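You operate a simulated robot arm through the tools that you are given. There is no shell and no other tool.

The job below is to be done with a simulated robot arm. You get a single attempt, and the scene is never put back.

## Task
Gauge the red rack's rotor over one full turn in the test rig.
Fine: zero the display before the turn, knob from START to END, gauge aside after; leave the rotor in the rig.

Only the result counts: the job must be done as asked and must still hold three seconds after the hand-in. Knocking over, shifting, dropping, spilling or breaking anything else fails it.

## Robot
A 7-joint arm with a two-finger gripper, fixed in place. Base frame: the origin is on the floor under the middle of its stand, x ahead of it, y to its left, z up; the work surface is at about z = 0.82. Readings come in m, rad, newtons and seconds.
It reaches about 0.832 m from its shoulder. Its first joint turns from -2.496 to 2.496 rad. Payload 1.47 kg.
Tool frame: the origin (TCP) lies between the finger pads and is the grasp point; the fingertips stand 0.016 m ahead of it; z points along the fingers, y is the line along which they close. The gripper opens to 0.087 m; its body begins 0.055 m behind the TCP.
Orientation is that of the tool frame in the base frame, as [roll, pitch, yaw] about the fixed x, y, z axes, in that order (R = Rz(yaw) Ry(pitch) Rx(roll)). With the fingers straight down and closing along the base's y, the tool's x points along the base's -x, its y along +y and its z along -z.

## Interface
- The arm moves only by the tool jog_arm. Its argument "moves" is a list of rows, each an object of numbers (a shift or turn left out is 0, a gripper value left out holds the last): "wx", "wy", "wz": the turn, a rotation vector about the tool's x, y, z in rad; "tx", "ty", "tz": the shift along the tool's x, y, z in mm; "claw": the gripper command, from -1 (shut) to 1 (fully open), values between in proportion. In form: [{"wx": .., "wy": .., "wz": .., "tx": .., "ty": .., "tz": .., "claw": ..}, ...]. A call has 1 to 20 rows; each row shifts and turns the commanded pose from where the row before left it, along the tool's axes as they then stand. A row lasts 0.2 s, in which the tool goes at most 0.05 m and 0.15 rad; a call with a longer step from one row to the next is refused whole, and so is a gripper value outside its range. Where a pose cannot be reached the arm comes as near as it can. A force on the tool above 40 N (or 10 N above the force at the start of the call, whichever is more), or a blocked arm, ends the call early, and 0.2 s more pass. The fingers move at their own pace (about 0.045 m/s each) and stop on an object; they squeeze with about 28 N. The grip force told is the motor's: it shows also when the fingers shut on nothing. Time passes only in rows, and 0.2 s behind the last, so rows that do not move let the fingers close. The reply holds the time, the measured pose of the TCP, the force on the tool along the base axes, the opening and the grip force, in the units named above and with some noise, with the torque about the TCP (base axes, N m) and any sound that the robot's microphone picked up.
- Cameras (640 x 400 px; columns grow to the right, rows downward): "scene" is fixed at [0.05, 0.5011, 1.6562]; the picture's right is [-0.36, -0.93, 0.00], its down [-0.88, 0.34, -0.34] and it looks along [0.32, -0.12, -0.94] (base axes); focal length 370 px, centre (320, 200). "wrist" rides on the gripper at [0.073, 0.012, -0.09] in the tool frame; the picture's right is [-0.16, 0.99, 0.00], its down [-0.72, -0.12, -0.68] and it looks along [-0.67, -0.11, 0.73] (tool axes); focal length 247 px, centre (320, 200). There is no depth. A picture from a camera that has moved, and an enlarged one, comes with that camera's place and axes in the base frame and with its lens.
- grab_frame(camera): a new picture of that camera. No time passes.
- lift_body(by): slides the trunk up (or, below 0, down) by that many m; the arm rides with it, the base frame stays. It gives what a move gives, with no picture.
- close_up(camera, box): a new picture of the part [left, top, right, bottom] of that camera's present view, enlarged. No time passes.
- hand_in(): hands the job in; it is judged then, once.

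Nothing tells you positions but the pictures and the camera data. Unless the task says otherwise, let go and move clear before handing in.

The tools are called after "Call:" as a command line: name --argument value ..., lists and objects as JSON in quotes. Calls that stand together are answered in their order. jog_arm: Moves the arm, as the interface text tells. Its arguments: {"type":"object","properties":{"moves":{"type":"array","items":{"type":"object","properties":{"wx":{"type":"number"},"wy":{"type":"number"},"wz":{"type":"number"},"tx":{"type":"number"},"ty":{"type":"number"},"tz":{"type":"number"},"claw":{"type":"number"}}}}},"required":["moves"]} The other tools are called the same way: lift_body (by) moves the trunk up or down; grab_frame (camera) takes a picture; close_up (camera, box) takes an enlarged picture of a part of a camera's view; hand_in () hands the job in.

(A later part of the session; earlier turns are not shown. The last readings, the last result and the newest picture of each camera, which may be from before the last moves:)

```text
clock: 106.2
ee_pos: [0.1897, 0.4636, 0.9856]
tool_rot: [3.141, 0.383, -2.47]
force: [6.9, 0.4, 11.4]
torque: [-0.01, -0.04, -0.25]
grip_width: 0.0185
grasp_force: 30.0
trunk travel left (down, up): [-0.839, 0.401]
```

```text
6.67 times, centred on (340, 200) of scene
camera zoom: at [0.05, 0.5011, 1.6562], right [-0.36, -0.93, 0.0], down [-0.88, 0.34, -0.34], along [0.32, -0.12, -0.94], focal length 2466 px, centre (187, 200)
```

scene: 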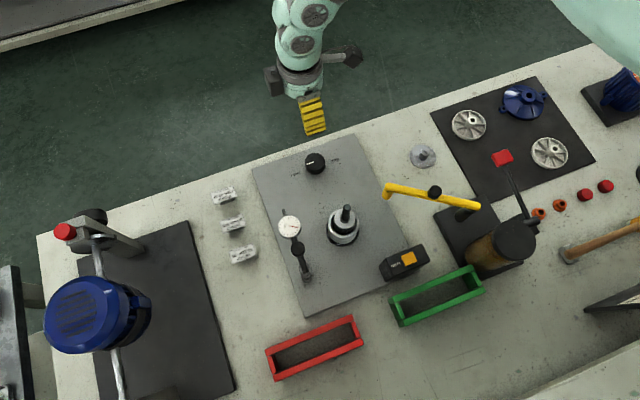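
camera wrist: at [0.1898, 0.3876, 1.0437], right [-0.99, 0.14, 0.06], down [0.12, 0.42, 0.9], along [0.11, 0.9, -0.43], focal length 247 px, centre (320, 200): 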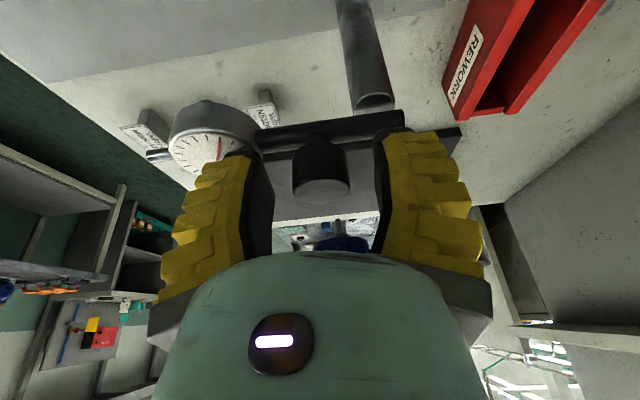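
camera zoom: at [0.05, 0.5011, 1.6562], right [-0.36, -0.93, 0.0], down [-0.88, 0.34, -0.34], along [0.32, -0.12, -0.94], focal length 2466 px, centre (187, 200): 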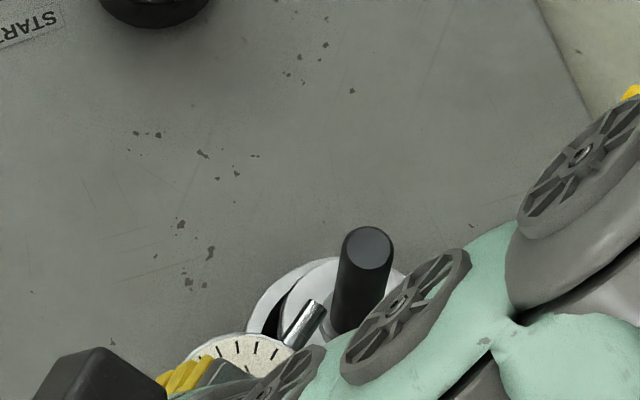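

The dial needle has moved, so the gauge is engaging. One more small step to see whether it reaches firm contact.

Call:
jog_arm --moves '[{"tx": 1.48, "tz": -0.6, "ty": 0.04, "wx": 0.01864, "wz": 0.0464}, {}]'

Call:
close_up --camera "wrist" --box '[60, 60, 300, 210]'

Call:
close_up --camera "scene" --box '[310, 170, 370, 230]'

```text
clock: 106.8
ee_pos: [0.1881, 0.4619, 0.9844]
tool_rot: [-3.142, 0.383, -2.52]
force: [8.3, 1.9, 8.9]
torque: [-0.1, -0.01, 0.22]
grip_width: 0.0181
grasp_force: 30.1
trunk travel left (down, up): [-0.839, 0.401]
```

```text
2.67 times, centred on (180, 135) of wrist
camera zoom: at [0.1006, 0.4132, 1.0401], right [-0.46, 0.89, 0.06], down [0.41, 0.15, 0.9], along [0.79, 0.44, -0.43], focal length 659 px, centre (693, 373)
```

zoom: 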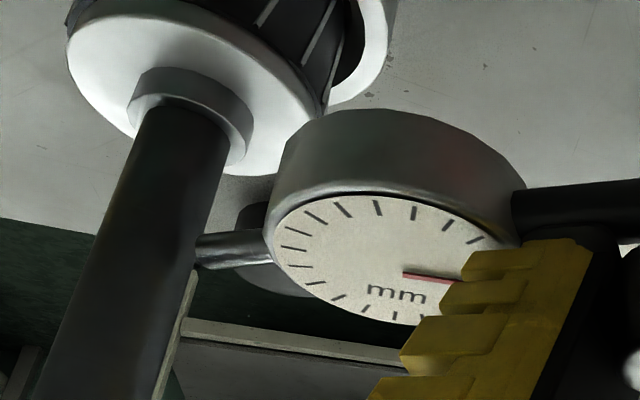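

```text
6.67 times, centred on (340, 200) of scene
camera zoom: at [0.05, 0.5011, 1.6562], right [-0.36, -0.93, 0.0], down [-0.88, 0.34, -0.34], along [0.32, -0.12, -0.94], focal length 2466 px, centre (187, 200)
```

zoom: 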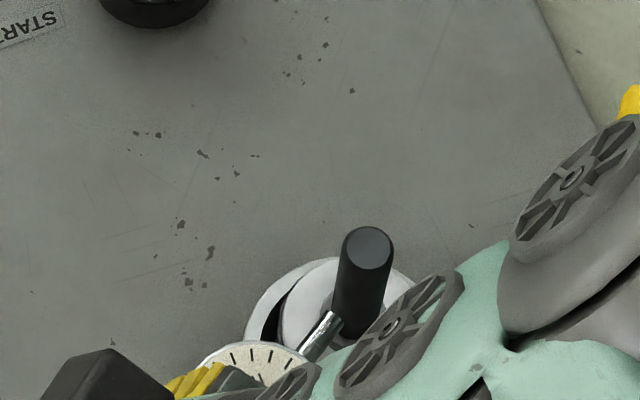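

The plunger tip is now right at the shaft and the resisting torque flipped sign. I'll nudge by 0.02 rad more to confirm contact.

Call:
jog_arm --moves '[{"tx": 0.6, "tz": -0.24, "wx": 0.00746, "wz": 0.0186}, {}]'

Call:
close_up --camera "wrist" --box '[60, 60, 300, 210]'

Call:
close_up --camera "scene" --box '[320, 190, 360, 230]'

```text
clock: 107.4
ee_pos: [0.1889, 0.4621, 0.9854]
tool_rot: [3.14, 0.385, -2.542]
force: [8.5, 1.7, 9.9]
torque: [0.04, -0.28, 0.3]
grip_width: 0.0175
grasp_force: 30.0
trunk travel left (down, up): [-0.839, 0.401]
```

```text
2.67 times, centred on (180, 135) of wrist
camera zoom: at [0.0994, 0.4148, 1.0401], right [-0.44, 0.9, 0.06], down [0.41, 0.14, 0.9], along [0.8, 0.42, -0.43], focal length 659 px, centre (693, 373)
```

zoom: 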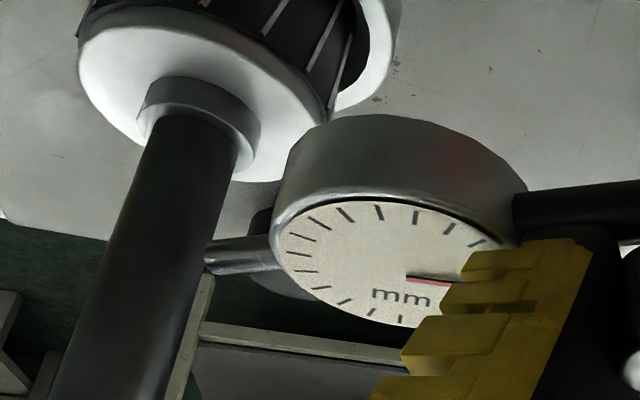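

```text
10.00 times, centred on (340, 210) of scene
camera zoom: at [0.05, 0.5011, 1.6562], right [-0.36, -0.93, 0.0], down [-0.88, 0.34, -0.34], along [0.32, -0.12, -0.94], focal length 3699 px, centre (120, 100)
```

zoom: 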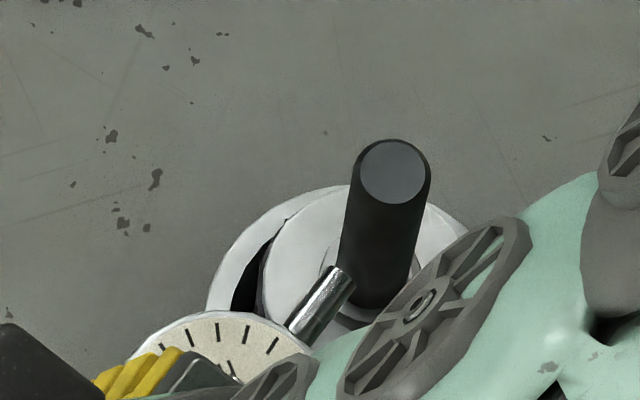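

Contact is firm: the gauge no longer moves with the tool. I'll relax slightly, open and back out along the tool axis without disturbing it.

Call:
jog_arm --moves '[{"tx": -0.4, "tz": 0.16, "wx": -0.0075, "wz": -0.0186}, {"claw": -0.6}, {"claw": -0.2}, {"claw": 0.2}, {}, {}, {"tz": -10}, {"tz": -15}, {"tz": -20}, {"tz": -20}, {"tz": -20}, {}]'

Call:
grab_frame --camera "wrist"

Call:
close_up --camera "scene" --box '[290, 180, 380, 290]'

```text
clock: 110.0
ee_pos: [0.1596, 0.4437, 1.0639]
tool_rot: [3.141, 0.38, -2.518]
force: [-0.1, -0.3, 0.2]
torque: [-0.01, 0.01, 0.01]
grip_width: 0.0573
grasp_force: 3.4
trunk travel left (down, up): [-0.839, 0.401]
```

```text
taken
camera wrist: at [0.071, 0.3945, 1.1194], right [-0.46, 0.89, 0.06], down [0.41, 0.15, 0.9], along [0.79, 0.44, -0.43], focal length 247 px, centre (320, 200)
```

wrist: 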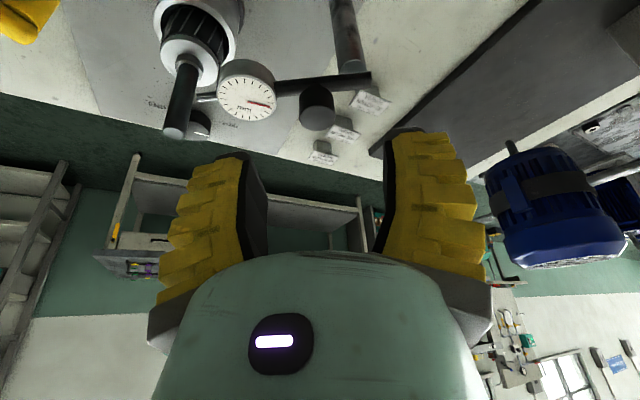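

```text
3.64 times, centred on (335, 235) of scene
camera zoom: at [0.05, 0.5011, 1.6562], right [-0.36, -0.93, 0.0], down [-0.88, 0.34, -0.34], along [0.32, -0.12, -0.94], focal length 1345 px, centre (266, 73)
```

zoom: 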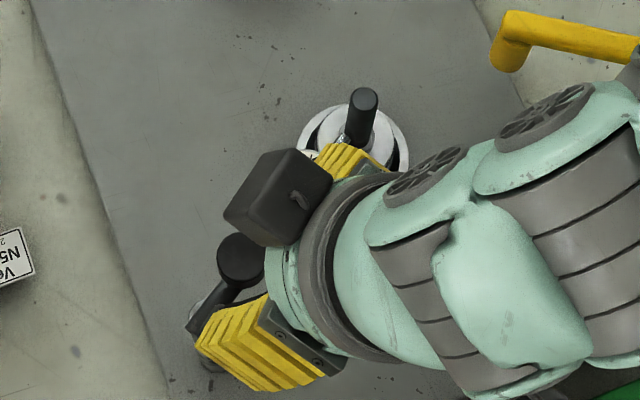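

Call:
close_up --camera "wrist" --box '[140, 20, 340, 145]'

Call:
grab_frame --camera "scene"

```text
3.20 times, centred on (240, 82) of wrist
camera zoom: at [0.071, 0.3945, 1.1194], right [-0.46, 0.89, 0.06], down [0.41, 0.15, 0.9], along [0.79, 0.44, -0.43], focal length 790 px, centre (576, 576)
```

zoom: 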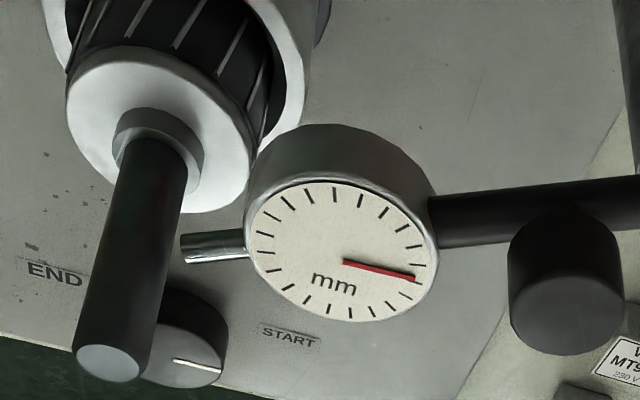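

```text
taken
```

scene: 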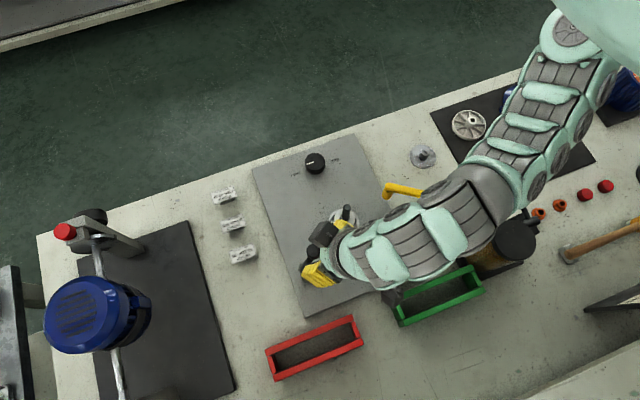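

The gauge rests against the shaft and the needle has swung. Next I'll return the tool to level and move above the ZERO button.

Call:
jog_arm --moves '[{"wx": -0.022, "wz": -0.055, "tz": -5, "claw": -1}, {"wx": -0.044, "wz": -0.1099, "tz": -5}, {"wx": -0.044, "wz": -0.1099}, {"wx": -0.044, "wz": -0.1099}, {"wx": -0.044, "wz": -0.1099}, {"wx": -0.044, "wz": -0.1099}, {"wx": -0.044, "wz": -0.1099}, {"wx": -0.044, "wz": -0.1099}, {"wx": -0.022, "wz": -0.055}, {"wy": 0.127}, {"wy": 0.127}, {"wy": 0.127}, {}]'

Call:
grab_frame --camera "wrist"

```text
clock: 112.8
ee_pos: [0.1579, 0.4396, 1.0717]
tool_rot: [3.14, -0.003, -1.574]
force: [0.8, -0.3, 0.1]
torque: [0.0, 0.0, -0.03]
grip_width: 0.0001
grasp_force: 28.1
trunk travel left (down, up): [-0.839, 0.401]
```

```text
taken
camera wrist: at [0.1468, 0.3677, 1.1618], right [-0.99, 0.16, 0.0], down [0.12, 0.72, 0.68], along [0.11, 0.67, -0.73], focal length 247 px, centre (320, 200)
```

wrist: 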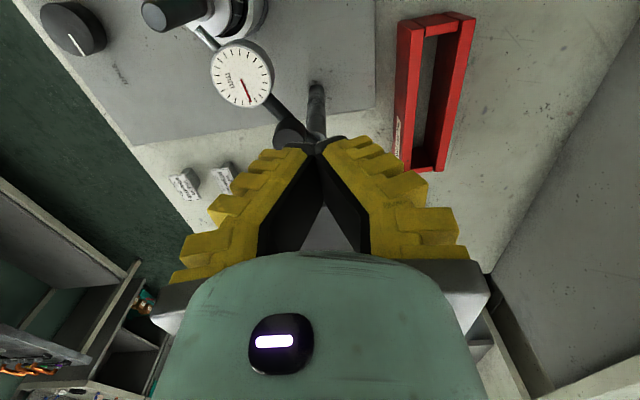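

Call:
close_up --camera "wrist" --box '[140, 0, 300, 100]'

Call:
jog_arm --moves '[{"tx": 10, "ty": 3}, {"tx": 20, "ty": 5}, {"tx": 20, "ty": 5}, {"tx": 20, "ty": 5}, {"tx": 20, "ty": 5}, {"tx": 20, "ty": 5}, {"tx": 20, "ty": 5}, {"tx": 20, "ty": 4}, {"tx": 10, "ty": 2}, {}]'

Call:
grab_frame --camera "wrist"

Call:
grab_frame --camera "scene"

```text
4.00 times, centred on (220, 50) of wrist
camera zoom: at [0.1468, 0.3677, 1.1618], right [-0.99, 0.16, 0.0], down [0.12, 0.72, 0.68], along [0.11, 0.67, -0.73], focal length 988 px, centre (720, 800)
```

zoom: 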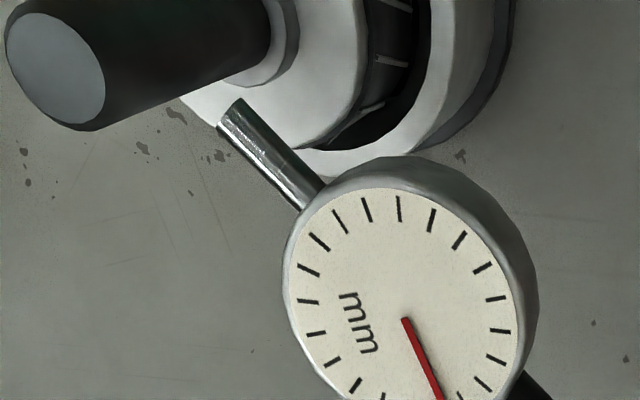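

```text
clock: 115.0
ee_pos: [0.1188, 0.2789, 1.0717]
tool_rot: [3.141, 0.0, -1.571]
force: [0.1, 0.4, 0.2]
torque: [0.04, 0.02, -0.02]
grip_width: 0.0001
grasp_force: 28.5
trunk travel left (down, up): [-0.839, 0.401]
```

```text
taken
camera wrist: at [0.1075, 0.2082, 1.1608], right [-0.99, 0.16, 0.0], down [0.12, 0.72, 0.68], along [0.11, 0.67, -0.73], focal length 247 px, centre (320, 200)
```

wrist: 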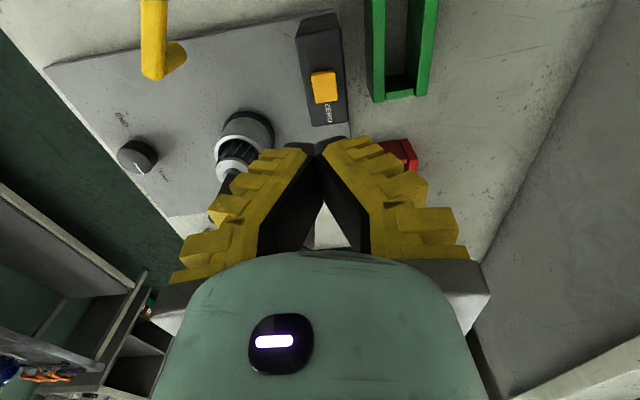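

```text
taken
```

scene: 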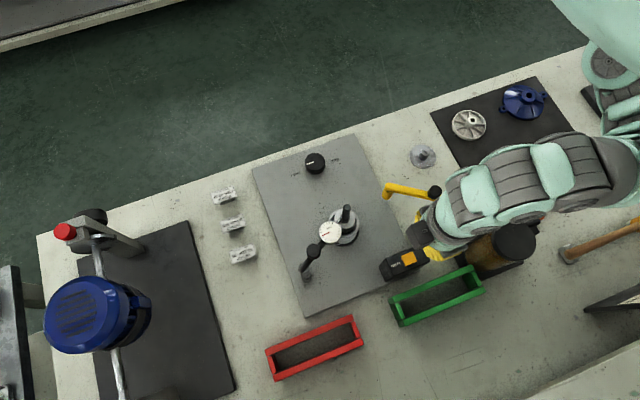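

Call:
close_up --camera "scene" --box '[300, 195, 370, 285]'

Call:
close_up --camera "scene" --box '[375, 240, 435, 285]'

Call:
close_up --camera "wrist" --box '[260, 0, 380, 150]'

```text
4.44 times, centred on (335, 240) of scene
camera zoom: at [0.05, 0.5011, 1.6562], right [-0.36, -0.93, 0.0], down [-0.88, 0.34, -0.34], along [0.32, -0.12, -0.94], focal length 1644 px, centre (253, 22)
```

zoom: 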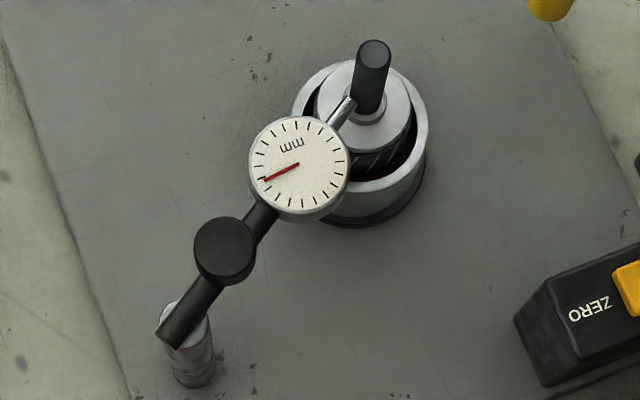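

```text
8.89 times, centred on (405, 262) of scene
camera zoom: at [0.05, 0.5011, 1.6562], right [-0.36, -0.93, 0.0], down [-0.88, 0.34, -0.34], along [0.32, -0.12, -0.94], focal length 3288 px, centre (-436, -356)
```

zoom: 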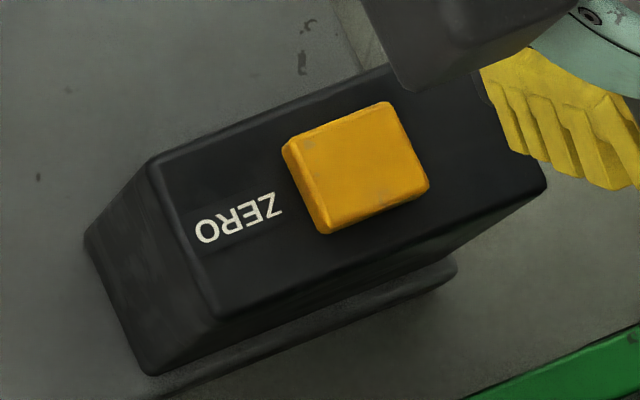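

```text
2.67 times, centred on (320, 75) of wrist
camera zoom: at [0.1075, 0.2082, 1.1608], right [-0.99, 0.16, 0.0], down [0.12, 0.72, 0.68], along [0.11, 0.67, -0.73], focal length 659 px, centre (320, 533)
```

zoom: 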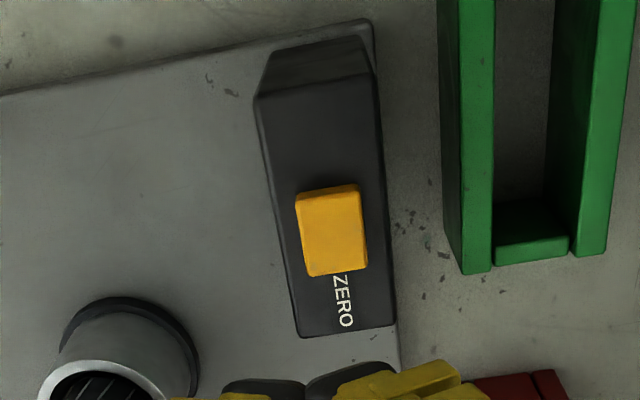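

The button's top centre is at about (0.116, 0.285, 0.923). I'll align over it and come down with closed fingers.

Call:
jog_arm --moves '[{"tx": -6, "ty": 2.5}, {"tz": 15}, {"tz": 20}, {"tz": 20}, {"tz": 20}, {"tz": 15}, {"tz": 10}, {}]'

Call:
close_up --camera "wrist" --box '[220, 40, 420, 240]'

Call:
close_up --camera "scene" --box '[375, 220, 445, 290]'

```text
clock: 116.8
ee_pos: [0.1158, 0.2854, 0.9725]
tool_rot: [3.141, 0.002, -1.572]
force: [-0.1, -0.2, 0.0]
torque: [0.0, -0.04, 0.03]
grip_width: 0.0
grasp_force: 27.6
trunk travel left (down, up): [-0.839, 0.401]
```

```text
2.00 times, centred on (320, 140) of wrist
camera zoom: at [0.1056, 0.2142, 1.0615], right [-0.99, 0.16, 0.0], down [0.12, 0.72, 0.68], along [0.11, 0.67, -0.73], focal length 494 px, centre (320, 320)
```

zoom: 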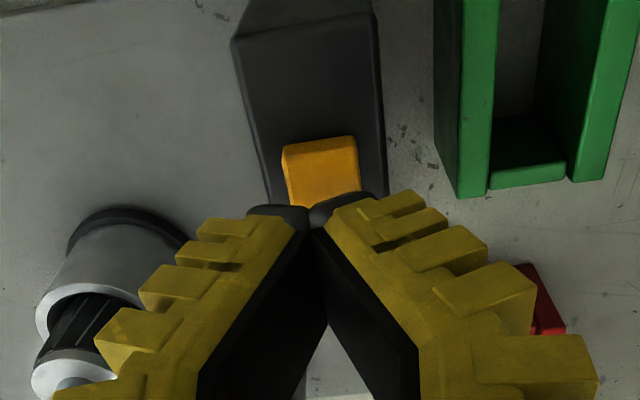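

```text
5.71 times, centred on (410, 255) of scene
camera zoom: at [0.05, 0.5011, 1.6562], right [-0.36, -0.93, 0.0], down [-0.88, 0.34, -0.34], along [0.32, -0.12, -0.94], focal length 2114 px, centre (-194, -114)
```

zoom: 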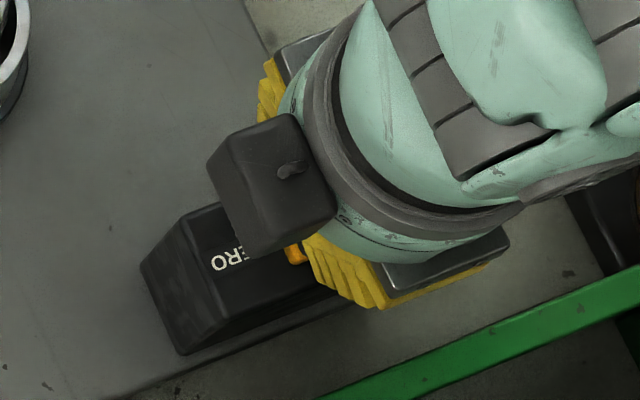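

Call:
jog_arm --moves '[{"tz": 10}, {"tz": 10}, {"tz": 6}, {}]'

Call:
close_up --camera "wrist" --box '[220, 80, 420, 240]'

```text
clock: 117.8
ee_pos: [0.1148, 0.2873, 0.9457]
tool_rot: [3.141, 0.0, -1.572]
force: [0.4, -1.1, -0.3]
torque: [0.02, 0.02, 0.0]
grip_width: 0.0
grasp_force: 28.0
trunk travel left (down, up): [-0.839, 0.401]
```

```text
2.50 times, centred on (320, 160) of wrist
camera zoom: at [0.1043, 0.2146, 1.0354], right [-0.99, 0.16, 0.0], down [0.12, 0.72, 0.68], along [0.11, 0.67, -0.73], focal length 617 px, centre (320, 300)
```

zoom: 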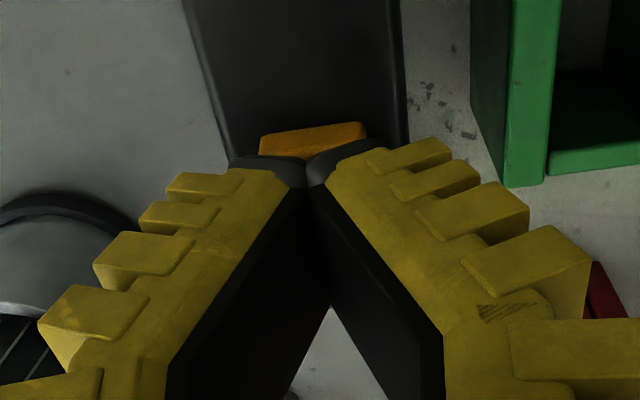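

Call:
jog_arm --moves '[{"tz": 3}, {"tz": 2}, {}]'

Call:
jog_arm --moves '[{"tz": 2}, {"tz": 2}, {}]'

```text
clock: 118.6
ee_pos: [0.1157, 0.2874, 0.9413]
tool_rot: [3.14, 0.001, -1.573]
force: [-0.9, 0.1, 2.5]
torque: [0.04, -0.01, -0.05]
grip_width: 0.0062
grasp_force: 28.0
trunk travel left (down, up): [-0.839, 0.401]
heard: click
```

```text
clock: 119.4
ee_pos: [0.1168, 0.2861, 0.9367]
tool_rot: [3.14, 0.001, -1.573]
force: [-1.0, -4.4, 19.7]
torque: [-0.06, -0.02, -0.13]
grip_width: 0.0059
grasp_force: 27.8
trunk travel left (down, up): [-0.839, 0.401]
```

I heard the click, so the display is zeroed. I'll rise clear and move back above the knob.

Call:
jog_arm --moves '[{"tz": -5}, {"tz": -15}, {"tz": -25}, {"tz": -30}, {"tz": -30}, {"tz": -28}, {}]'

Call:
close_up --camera "scene" --box '[300, 195, 370, 285]'

Call:
jog_arm --moves '[{"ty": -9, "tx": -2.5}, {"ty": -18.7, "tx": -5.2}, {"ty": -18.7, "tx": -5.2}, {"ty": -18.7, "tx": -5.2}, {"ty": -18.7, "tx": -5.2}, {"ty": -18.7, "tx": -5.2}, {"ty": -18.7, "tx": -5.2}, {"ty": -18.7, "tx": -5.2}, {"ty": -18.7, "tx": -5.2}, {"ty": -18.7, "tx": -5.2}, {"ty": -18.7, "tx": -5.2}, {"ty": -18.7, "tx": -5.2}, {"ty": -18.7, "tx": -5.2}, {"ty": -18.7, "tx": -5.2}, {"ty": -18.7, "tx": -5.2}, {"ty": -18.7, "tx": -5.2}, {"ty": -9, "tx": -2.5}, {}]'

Call:
grab_frame --camera "wrist"

```text
clock: 121.0
ee_pos: [0.1184, 0.2863, 1.0722]
tool_rot: [-3.14, 0.001, -1.572]
force: [-0.3, -0.1, 0.5]
torque: [-0.01, 0.0, -0.02]
grip_width: 0.0
grasp_force: 28.7
trunk travel left (down, up): [-0.839, 0.401]
```

```text
4.44 times, centred on (335, 240) of scene
camera zoom: at [0.05, 0.5011, 1.6562], right [-0.36, -0.93, 0.0], down [-0.88, 0.34, -0.34], along [0.32, -0.12, -0.94], focal length 1644 px, centre (253, 22)
```

zoom: 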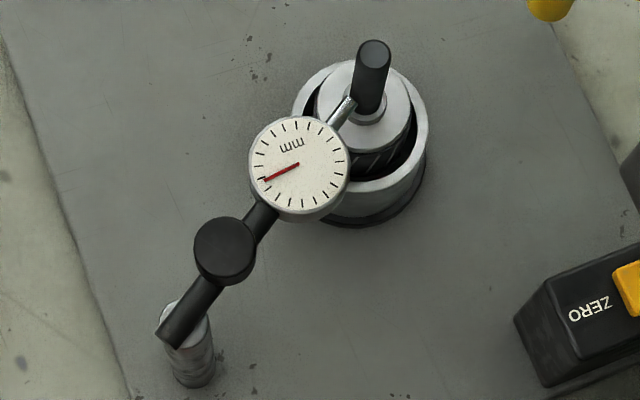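

```text
clock: 124.8
ee_pos: [0.4131, 0.3683, 1.0705]
tool_rot: [3.139, -0.001, -1.572]
force: [-0.5, -0.1, -0.4]
torque: [0.01, -0.01, -0.02]
grip_width: 0.0
grasp_force: 28.1
trunk travel left (down, up): [-0.839, 0.401]
```

```text
taken
camera wrist: at [0.4035, 0.2966, 1.1594], right [-0.99, 0.16, 0.0], down [0.12, 0.72, 0.68], along [0.11, 0.67, -0.73], focal length 247 px, centre (320, 200)
```

wrist: 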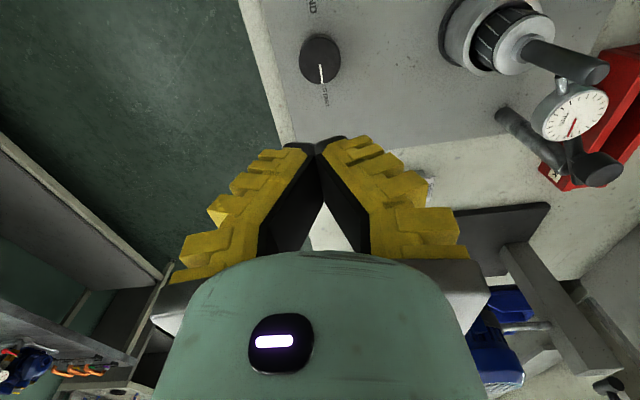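

Call:
jog_arm --moves '[{"claw": 0.7}, {}, {}]'

Call:
lift_body --by -0.13

Call:
jog_arm --moves '[{"tz": 15}, {"tz": 20}, {}, {"wz": -0.06}, {"wz": -0.12}, {"wz": -0.12}, {"wz": -0.12}, {"wz": -0.12}, {"wz": -0.12}, {"wz": -0.12}, {"wz": -0.12}, {"wz": -0.12}, {"wz": -0.12}, {"wz": -0.12}, {"wz": -0.04}, {}]'

Call:
grab_frame --camera "wrist"

Call:
close_up --camera "wrist" --box '[220, 40, 420, 240]'

```text
clock: 125.6
ee_pos: [0.4148, 0.368, 1.0712]
tool_rot: [3.141, 0.0, -1.573]
force: [-0.3, -0.7, 0.1]
torque: [-0.01, 0.01, 0.0]
grip_width: 0.0771
grasp_force: 1.8
trunk travel left (down, up): [-0.839, 0.401]
```

```text
clock: 127.2
ee_pos: [0.4133, 0.3679, 0.9417]
tool_rot: [-3.141, 0.0, -1.573]
force: [-0.5, -0.3, 0.6]
torque: [-0.03, 0.01, -0.01]
grip_width: 0.0769
grasp_force: 2.2
trunk travel left (down, up): [-0.709, 0.531]
```

```text
clock: 130.6
ee_pos: [0.4138, 0.3685, 0.9062]
tool_rot: [3.14, 0.0, -0.269]
force: [0.7, -0.3, 0.2]
torque: [0.01, -0.01, 0.01]
grip_width: 0.0766
grasp_force: 1.9
trunk travel left (down, up): [-0.709, 0.531]
```

```text
taken
camera wrist: at [0.4816, 0.3386, 0.9945], right [-0.42, -0.91, 0.0], down [-0.67, 0.3, 0.68], along [-0.62, 0.28, -0.73], focal length 247 px, centre (320, 200)
```

wrist: 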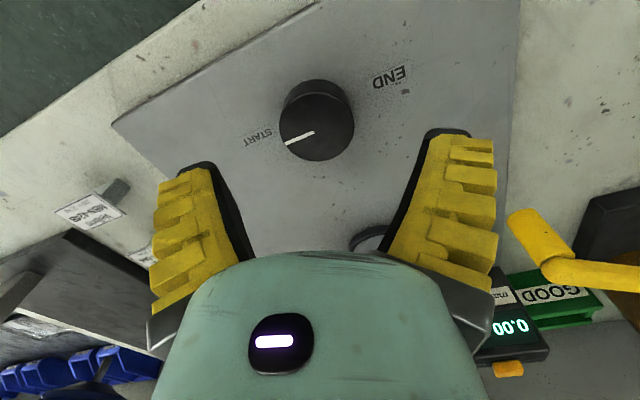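

```text
2.00 times, centred on (320, 140) of wrist
camera zoom: at [0.4816, 0.3386, 0.9945], right [-0.42, -0.91, 0.0], down [-0.67, 0.3, 0.68], along [-0.62, 0.28, -0.73], focal length 494 px, centre (320, 320)
```

zoom: 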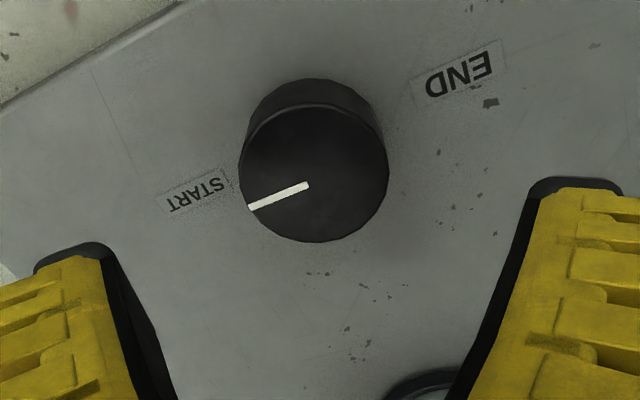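

The display now reads "0.00". I'll centre on the knob, descend, and grip it at START.

Call:
jog_arm --moves '[{"ty": -2}, {"tz": 10}, {"tz": 15}, {"tz": 15}, {"tz": 9}, {"tz": 4}, {}]'

Call:
jog_arm --moves '[{"claw": -1}, {}, {}, {}, {}]'

Call:
close_up --camera "wrist" --box '[220, 40, 420, 240]'

Call:
close_up --camera "wrist" --box '[460, 290, 640, 400]'

```text
clock: 132.2
ee_pos: [0.414, 0.3711, 0.8517]
tool_rot: [3.14, -0.001, -0.272]
force: [0.2, 0.0, 0.1]
torque: [0.01, 0.02, 0.02]
grip_width: 0.0766
grasp_force: 2.0
trunk travel left (down, up): [-0.709, 0.531]
```

```text
clock: 133.4
ee_pos: [0.414, 0.3696, 0.8528]
tool_rot: [3.14, 0.0, -0.271]
force: [-3.9, -6.6, 10.7]
torque: [-0.13, -0.03, -0.04]
grip_width: 0.0424
grasp_force: 30.2
trunk travel left (down, up): [-0.709, 0.531]
```

```text
2.00 times, centred on (320, 140) of wrist
camera zoom: at [0.4824, 0.3404, 0.9415], right [-0.42, -0.91, 0.0], down [-0.67, 0.31, 0.68], along [-0.62, 0.28, -0.73], focal length 494 px, centre (320, 320)
```

zoom: 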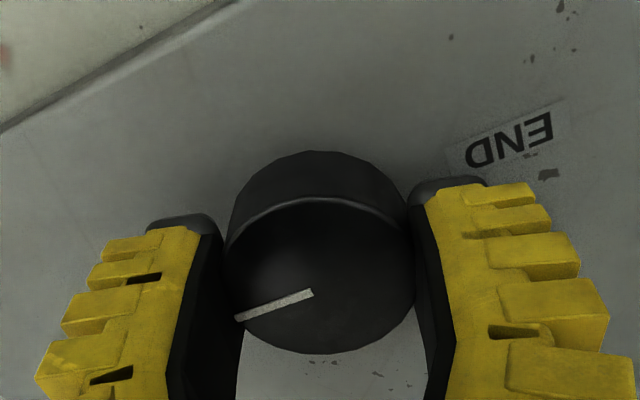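

```text
3.56 times, centred on (550, 345) of wrist
camera zoom: at [0.4824, 0.3404, 0.9415], right [-0.42, -0.91, 0.0], down [-0.67, 0.31, 0.68], along [-0.62, 0.28, -0.73], focal length 878 px, centre (-498, -316)
```

zoom: 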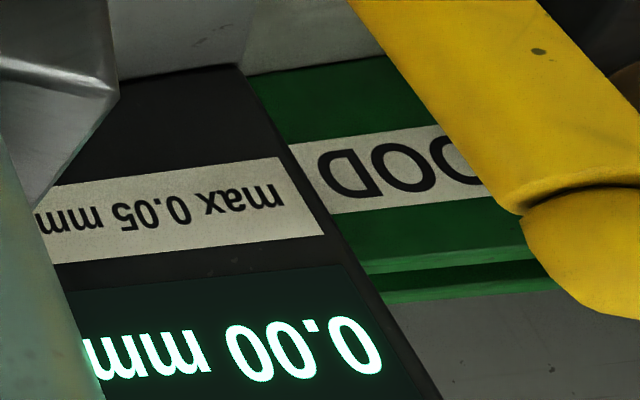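

Display 0.00 mm, knob at START, gauge in contact. Now I turn the knob clockwise from START towards END.

Call:
jog_arm --moves '[{"wz": 0.05}, {"wz": 0.1}, {"wz": 0.1}, {"wz": 0.1}, {"wz": 0.1}, {"wz": 0.1}, {"wz": 0.1}, {"wz": 0.1}, {"wz": 0.1}, {}]'

Call:
grab_frame --camera "wrist"

Call:
close_up --camera "scene" --box '[300, 195, 370, 285]'

```text
clock: 135.6
ee_pos: [0.414, 0.3708, 0.8515]
tool_rot: [-3.141, 0.0, -1.121]
force: [-5.7, -8.1, 15.5]
torque: [-0.12, 0.02, 0.0]
grip_width: 0.0427
grasp_force: 30.1
trunk travel left (down, up): [-0.709, 0.531]
```

```text
taken
camera wrist: at [0.4366, 0.3005, 0.9411], right [-0.96, -0.29, 0.0], down [-0.21, 0.7, 0.68], along [-0.2, 0.65, -0.73], focal length 247 px, centre (320, 200)
```

wrist: 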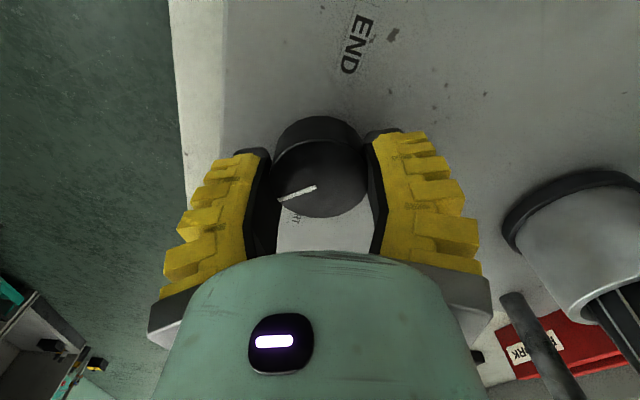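

```text
4.44 times, centred on (335, 240) of scene
camera zoom: at [0.05, 0.5011, 1.6562], right [-0.36, -0.93, 0.0], down [-0.88, 0.34, -0.34], along [0.32, -0.12, -0.94], focal length 1644 px, centre (253, 22)
```

zoom: 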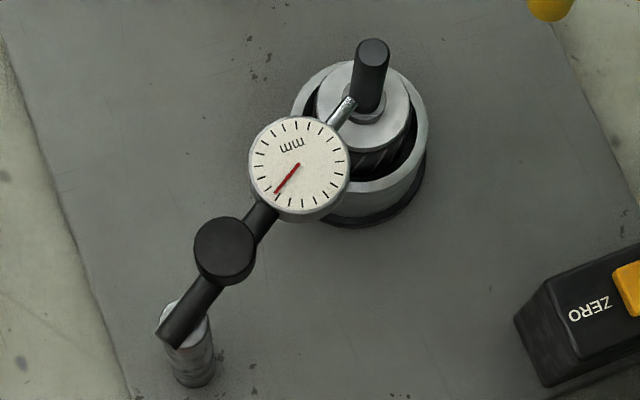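

The needle moves as the rotor turns. Continuing towards END.

Call:
jog_arm --moves '[{"wz": 0.1}, {"wz": 0.1}, {"wz": 0.1}, {"wz": 0.1}, {"wz": 0.1}, {"wz": 0.1}, {"wz": 0.1}, {"wz": 0.1}, {"wz": 0.1}, {"wz": 0.1}, {"wz": 0.1}, {"wz": 0.1}, {"wz": 0.1}, {"wz": 0.1}, {"wz": 0.1}, {}]'

Call:
grab_frame --camera "wrist"

Call:
close_up --camera "scene" --box '[300, 195, 370, 285]'

```text
clock: 139.0
ee_pos: [0.415, 0.3703, 0.8526]
tool_rot: [3.141, -0.002, -2.622]
force: [0.0, -1.8, -2.5]
torque: [0.0, 0.09, 0.01]
grip_width: 0.041
grasp_force: 29.9
trunk travel left (down, up): [-0.709, 0.531]
```

```text
taken
camera wrist: at [0.3467, 0.3451, 0.9416], right [-0.35, 0.94, 0.0], down [0.69, 0.26, 0.68], along [0.64, 0.24, -0.73], focal length 247 px, centre (320, 200)
```

wrist: 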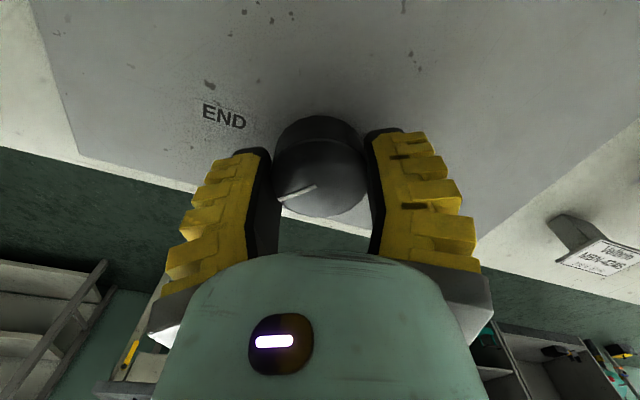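

```text
4.44 times, centred on (335, 240) of scene
camera zoom: at [0.05, 0.5011, 1.6562], right [-0.36, -0.93, 0.0], down [-0.88, 0.34, -0.34], along [0.32, -0.12, -0.94], focal length 1644 px, centre (253, 22)
```

zoom: 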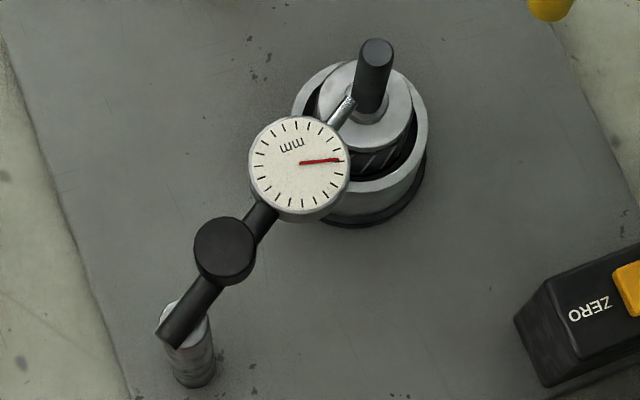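

Call:
jog_arm --moves '[{"wz": 0.1}, {"wz": 0.1}, {"wz": 0.1}, {"wz": 0.1}, {"wz": 0.1}, {"wz": 0.1}, {"wz": 0.08}, {}]'

Call:
grab_frame --camera "wrist"

```text
clock: 140.8
ee_pos: [0.4154, 0.3701, 0.8531]
tool_rot: [3.14, 0.0, 2.981]
force: [0.6, -0.4, 1.6]
torque: [-0.02, 0.25, 0.02]
grip_width: 0.0414
grasp_force: 30.1
trunk travel left (down, up): [-0.709, 0.531]
```

```text
taken
camera wrist: at [0.3456, 0.3941, 0.9414], right [0.31, 0.95, 0.0], down [0.7, -0.23, 0.68], along [0.65, -0.21, -0.73], focal length 247 px, centre (320, 200)
```

wrist: 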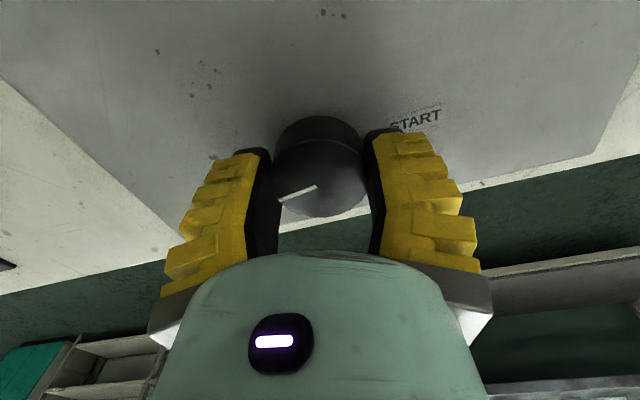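

Call:
jog_arm --moves '[{"wz": 0.05}, {"wz": 0.05}, {}]'

Call:
jog_arm --moves '[{"wz": 0.05}, {}]'

Call:
close_up --camera "wrist" --box '[220, 40, 420, 240]'

```text
clock: 141.6
ee_pos: [0.4152, 0.3693, 0.8526]
tool_rot: [3.14, 0.0, 2.882]
force: [2.3, 0.7, -3.9]
torque: [0.12, -0.02, -0.02]
grip_width: 0.0412
grasp_force: 30.4
trunk travel left (down, up): [-0.709, 0.531]
```

```text
clock: 142.2
ee_pos: [0.4147, 0.3704, 0.8523]
tool_rot: [3.142, 0.001, 2.832]
force: [-1.1, -2.9, 5.2]
torque: [-0.06, -0.32, 0.03]
grip_width: 0.0411
grasp_force: 30.1
trunk travel left (down, up): [-0.709, 0.531]
```

```text
2.00 times, centred on (320, 140) of wrist
camera zoom: at [0.3499, 0.4042, 0.9415], right [0.45, 0.89, 0.0], down [0.65, -0.33, 0.68], along [0.61, -0.31, -0.73], focal length 494 px, centre (320, 320)
```

zoom: 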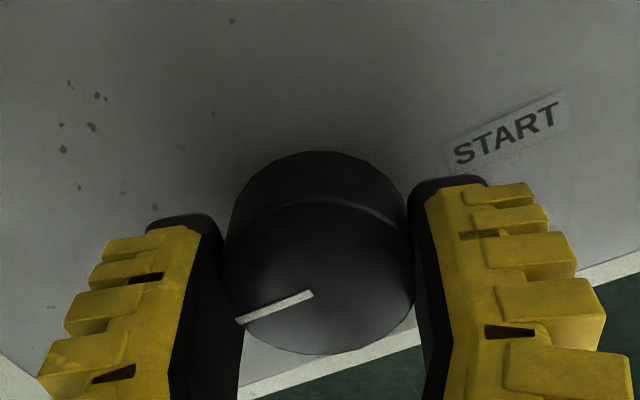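

Call:
jog_arm --moves '[{"wz": 0.05}, {}]'

Call:
jog_arm --moves '[{"wz": 0.05}, {}]'

Call:
close_up --camera "wrist" --box '[220, 40, 420, 240]'

```text
clock: 142.8
ee_pos: [0.4147, 0.3691, 0.8534]
tool_rot: [-3.141, 0.001, 2.782]
force: [-0.4, -5.0, 6.0]
torque: [-0.04, 0.07, 0.0]
grip_width: 0.0417
grasp_force: 29.7
trunk travel left (down, up): [-0.709, 0.531]
```

```text
clock: 143.4
ee_pos: [0.4147, 0.3707, 0.8519]
tool_rot: [3.141, 0.0, 2.733]
force: [-3.8, -6.9, 12.5]
torque: [-0.14, -0.03, -0.02]
grip_width: 0.042
grasp_force: 30.0
trunk travel left (down, up): [-0.709, 0.531]
```

```text
2.00 times, centred on (320, 140) of wrist
camera zoom: at [0.3536, 0.4106, 0.9411], right [0.54, 0.84, 0.0], down [0.62, -0.39, 0.68], along [0.57, -0.37, -0.73], focal length 494 px, centre (320, 320)
```

zoom: 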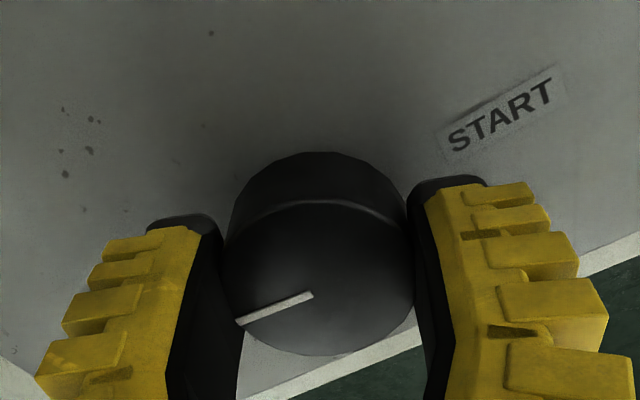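

Call:
jog_arm --moves '[{"wz": 0.04}, {}]'

Call:
jog_arm --moves '[{"wz": 0.04}, {}]'

Call:
close_up --camera "wrist" --box '[220, 40, 420, 240]'

```text
clock: 144.0
ee_pos: [0.4157, 0.37, 0.8525]
tool_rot: [-3.141, -0.001, 2.692]
force: [-1.5, -4.2, 4.6]
torque: [0.02, 0.12, 0.21]
grip_width: 0.0415
grasp_force: 29.7
trunk travel left (down, up): [-0.709, 0.531]
```

```text
clock: 144.6
ee_pos: [0.4152, 0.3704, 0.8526]
tool_rot: [3.141, -0.001, 2.653]
force: [-1.5, -5.6, 2.9]
torque: [0.0, -0.05, 0.22]
grip_width: 0.0406
grasp_force: 30.3
trunk travel left (down, up): [-0.709, 0.531]
```

```text
2.00 times, centred on (320, 140) of wrist
camera zoom: at [0.3568, 0.4155, 0.9408], right [0.6, 0.8, 0.0], down [0.58, -0.44, 0.68], along [0.54, -0.41, -0.73], focal length 494 px, centre (320, 320)
```

zoom: 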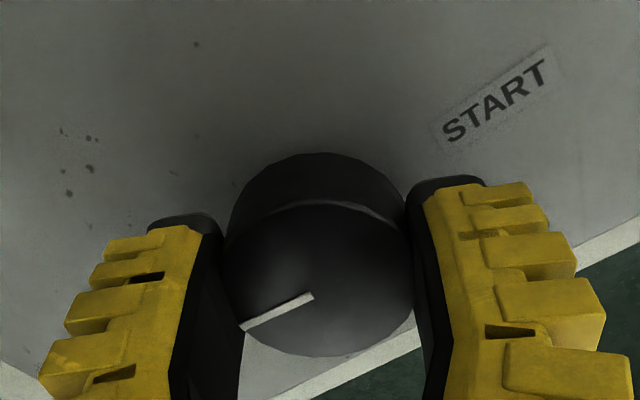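

The END stop is reached (torque builds and the pointer is at END). I'll open straight away, rise clear and check the display and rig.

Call:
jog_arm --moves '[{"claw": 0.2}, {"claw": 0.7}, {}, {}, {"tz": -10}, {"tz": -20}, {"tz": -25}, {"tz": -25}, {}]'

Call:
close_up --camera "scene" --box '[280, 140, 350, 185]'

Call:
close_up --camera "scene" --box '[300, 195, 370, 285]'

```text
clock: 146.6
ee_pos: [0.414, 0.3693, 0.9335]
tool_rot: [-3.141, 0.001, 2.653]
force: [-0.6, 0.5, -0.6]
torque: [0.0, 0.06, -0.04]
grip_width: 0.077
grasp_force: 1.8
trunk travel left (down, up): [-0.709, 0.531]
```

```text
8.89 times, centred on (315, 162) of scene
camera zoom: at [0.05, 0.5011, 1.6562], right [-0.36, -0.93, 0.0], down [-0.88, 0.34, -0.34], along [0.32, -0.12, -0.94], focal length 3288 px, centre (364, 533)
```

zoom: 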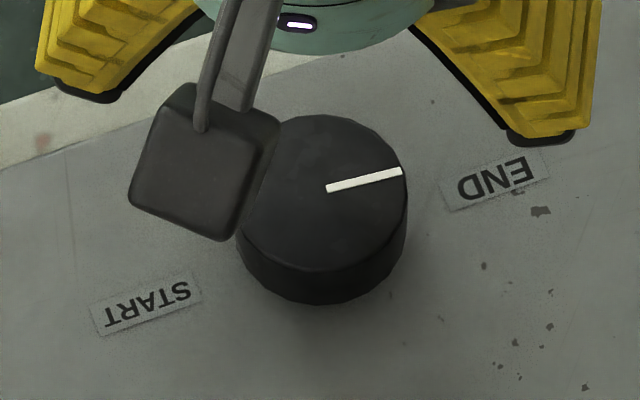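

```text
4.44 times, centred on (335, 240) of scene
camera zoom: at [0.05, 0.5011, 1.6562], right [-0.36, -0.93, 0.0], down [-0.88, 0.34, -0.34], along [0.32, -0.12, -0.94], focal length 1644 px, centre (253, 22)
```

zoom: 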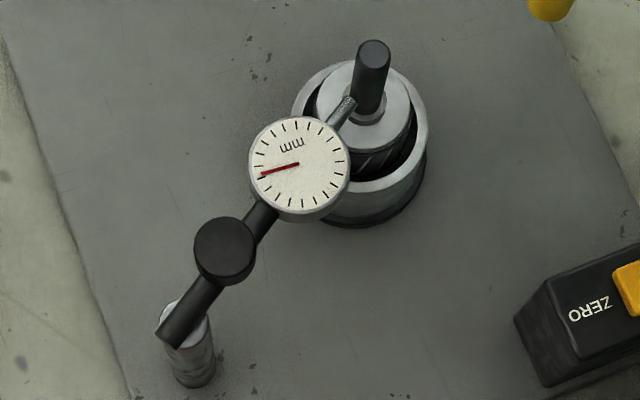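

The knob is at END and the rotor made its turn. Now for the gauge: I'll raise the trunk, rotate the tool to the gauge-arm heading, and return above the grip.

Call:
lift_body --by 0.13

Call:
jog_arm --moves '[{"wz": -0.06}, {"wz": -0.12}, {"wz": -0.12}, {"wz": -0.12}, {"wz": -0.12}, {"wz": -0.12}, {"wz": -0.12}, {"wz": -0.12}, {"wz": -0.12}, {"wz": -0.092}, {}]'

Call:
jog_arm --moves '[{"tx": 8, "ty": 10}, {"tx": 14, "ty": 18}, {"tx": 14, "ty": 18}, {"tx": 14, "ty": 18}, {"tx": 14, "ty": 18}, {"tx": 14, "ty": 18}, {"tx": 14, "ty": 18}, {"tx": 14, "ty": 18}, {"tx": 14, "ty": 18}, {"tx": 14, "ty": 18}, {"tx": 14, "ty": 18}, {"tx": 14, "ty": 18}, {"tx": 1, "ty": 1}, {}]'

Call:
grab_frame --camera "wrist"

```text
clock: 148.1
ee_pos: [0.415, 0.3686, 1.0627]
tool_rot: [3.14, 0.0, 2.654]
force: [0.3, -0.1, -0.7]
torque: [0.01, 0.0, -0.02]
grip_width: 0.0769
grasp_force: 2.2
trunk travel left (down, up): [-0.839, 0.401]
```

```text
clock: 150.5
ee_pos: [0.4135, 0.3691, 1.0624]
tool_rot: [3.14, 0.0, -2.518]
force: [0.4, 0.2, -0.1]
torque: [0.01, -0.01, 0.0]
grip_width: 0.0769
grasp_force: 1.8
trunk travel left (down, up): [-0.839, 0.401]
```

```text
clock: 153.5
ee_pos: [0.1605, 0.4436, 1.0635]
tool_rot: [-3.141, 0.0, -2.519]
force: [0.9, -0.7, 0.2]
torque: [-0.02, 0.02, -0.01]
grip_width: 0.0766
grasp_force: 1.9
trunk travel left (down, up): [-0.839, 0.401]
```

```text
taken
camera wrist: at [0.0949, 0.4106, 1.1521], right [-0.45, 0.89, 0.0], down [0.66, 0.33, 0.68], along [0.61, 0.3, -0.73], focal length 247 px, centre (320, 200)
```

wrist: 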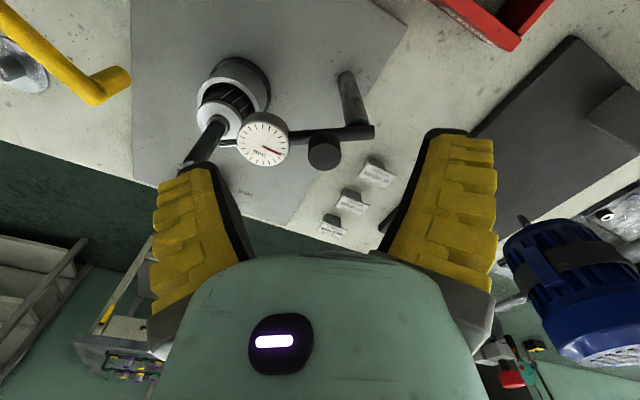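

Call:
jog_arm --moves '[{"claw": 0.1}, {"wy": -0.1275}, {"wy": -0.1275}, {"wy": -0.1275}, {}, {}]'

Call:
grab_frame --camera "wrist"

Call:
close_up --camera "wrist" --box '[220, 40, 420, 165]'

```text
clock: 154.9
ee_pos: [0.1607, 0.4437, 1.0629]
tool_rot: [3.141, 0.384, -2.518]
force: [-0.4, 0.1, 0.1]
torque: [-0.01, -0.02, -0.01]
grip_width: 0.0533
grasp_force: 4.0
trunk travel left (down, up): [-0.839, 0.401]
```

```text
taken
camera wrist: at [0.0718, 0.3944, 1.1185], right [-0.46, 0.89, 0.06], down [0.41, 0.15, 0.9], along [0.79, 0.44, -0.43], focal length 247 px, centre (320, 200)
```

wrist: 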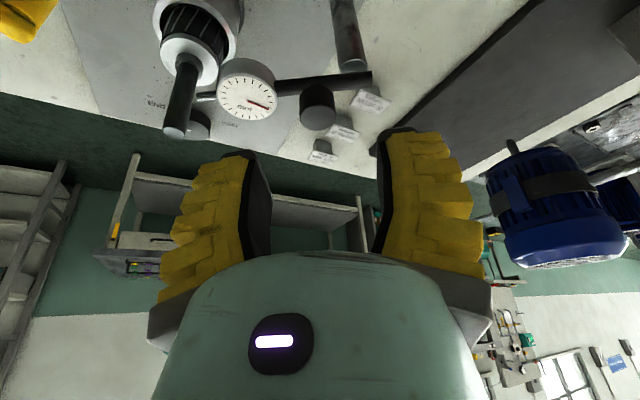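

```text
3.20 times, centred on (320, 102) of wrist
camera zoom: at [0.0718, 0.3944, 1.1185], right [-0.46, 0.89, 0.06], down [0.41, 0.15, 0.9], along [0.79, 0.44, -0.43], focal length 790 px, centre (320, 512)
```

zoom: 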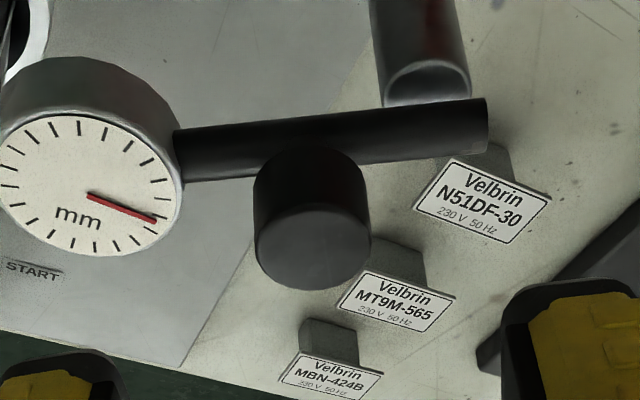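

Same view as at release, so I'll advance along the tool axis to the grip, close, and swing the gauge back out.

Call:
jog_arm --moves '[{"tz": 15}, {"tz": 20}, {"tz": 20}, {"tz": 15}, {"tz": 10}, {"tz": 4}, {}]'

Call:
close_up --camera "wrist" --box '[150, 50, 490, 262]'

```text
clock: 156.5
ee_pos: [0.1855, 0.4626, 0.9863]
tool_rot: [3.141, 0.382, -2.518]
force: [-0.2, -0.5, -0.1]
torque: [0.01, 0.05, -0.02]
grip_width: 0.0532
grasp_force: 3.7
trunk travel left (down, up): [-0.839, 0.401]
```

```text
1.88 times, centred on (320, 156) of wrist
camera zoom: at [0.0973, 0.4137, 1.0411], right [-0.46, 0.89, 0.06], down [0.41, 0.15, 0.9], along [0.79, 0.44, -0.43], focal length 465 px, centre (320, 283)
```

zoom: 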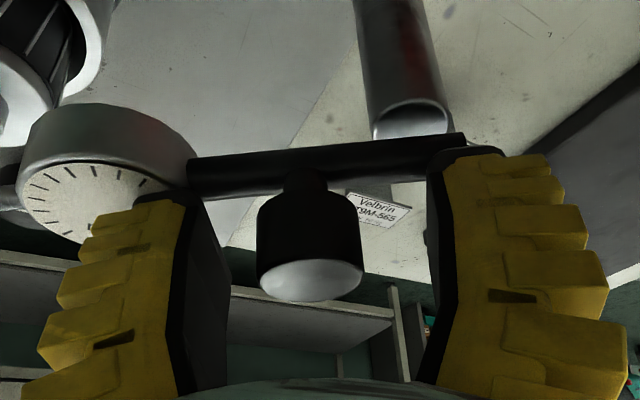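

Call:
jog_arm --moves '[{"ty": -1.7}, {"claw": -1}, {}, {}, {}, {}]'

Call:
jog_arm --moves '[{"tx": -1.48, "tz": 0.6, "ty": 0.04, "wx": -0.01864, "wz": -0.0464}, {"tx": -2.96, "tz": 1.19, "ty": 0.16, "wx": -0.03728, "wz": -0.09279}, {}]'

Call:
close_up --camera "wrist" --box '[0, 0, 400, 250]'

```text
clock: 157.9
ee_pos: [0.1876, 0.4615, 0.9863]
tool_rot: [-3.141, 0.384, -2.518]
force: [3.1, -4.7, 11.8]
torque: [-0.23, 0.21, 0.01]
grip_width: 0.0208
grasp_force: 30.2
trunk travel left (down, up): [-0.839, 0.401]
```

```text
clock: 158.7
ee_pos: [0.1901, 0.4643, 0.9857]
tool_rot: [3.141, 0.382, -2.367]
force: [1.1, -8.5, 14.2]
torque: [-0.07, -0.13, 0.09]
grip_width: 0.0217
grasp_force: 29.9
trunk travel left (down, up): [-0.839, 0.401]
```

```text
1.60 times, centred on (200, 125) of wrist
camera zoom: at [0.1112, 0.4024, 1.0402], right [-0.59, 0.81, 0.06], down [0.38, 0.21, 0.9], along [0.72, 0.55, -0.43], focal length 395 px, centre (512, 320)
```

zoom: 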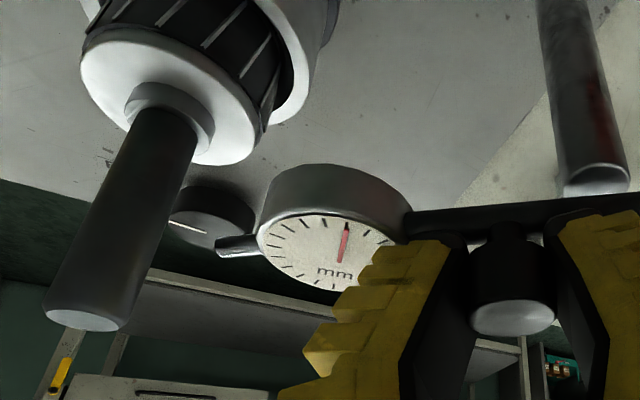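

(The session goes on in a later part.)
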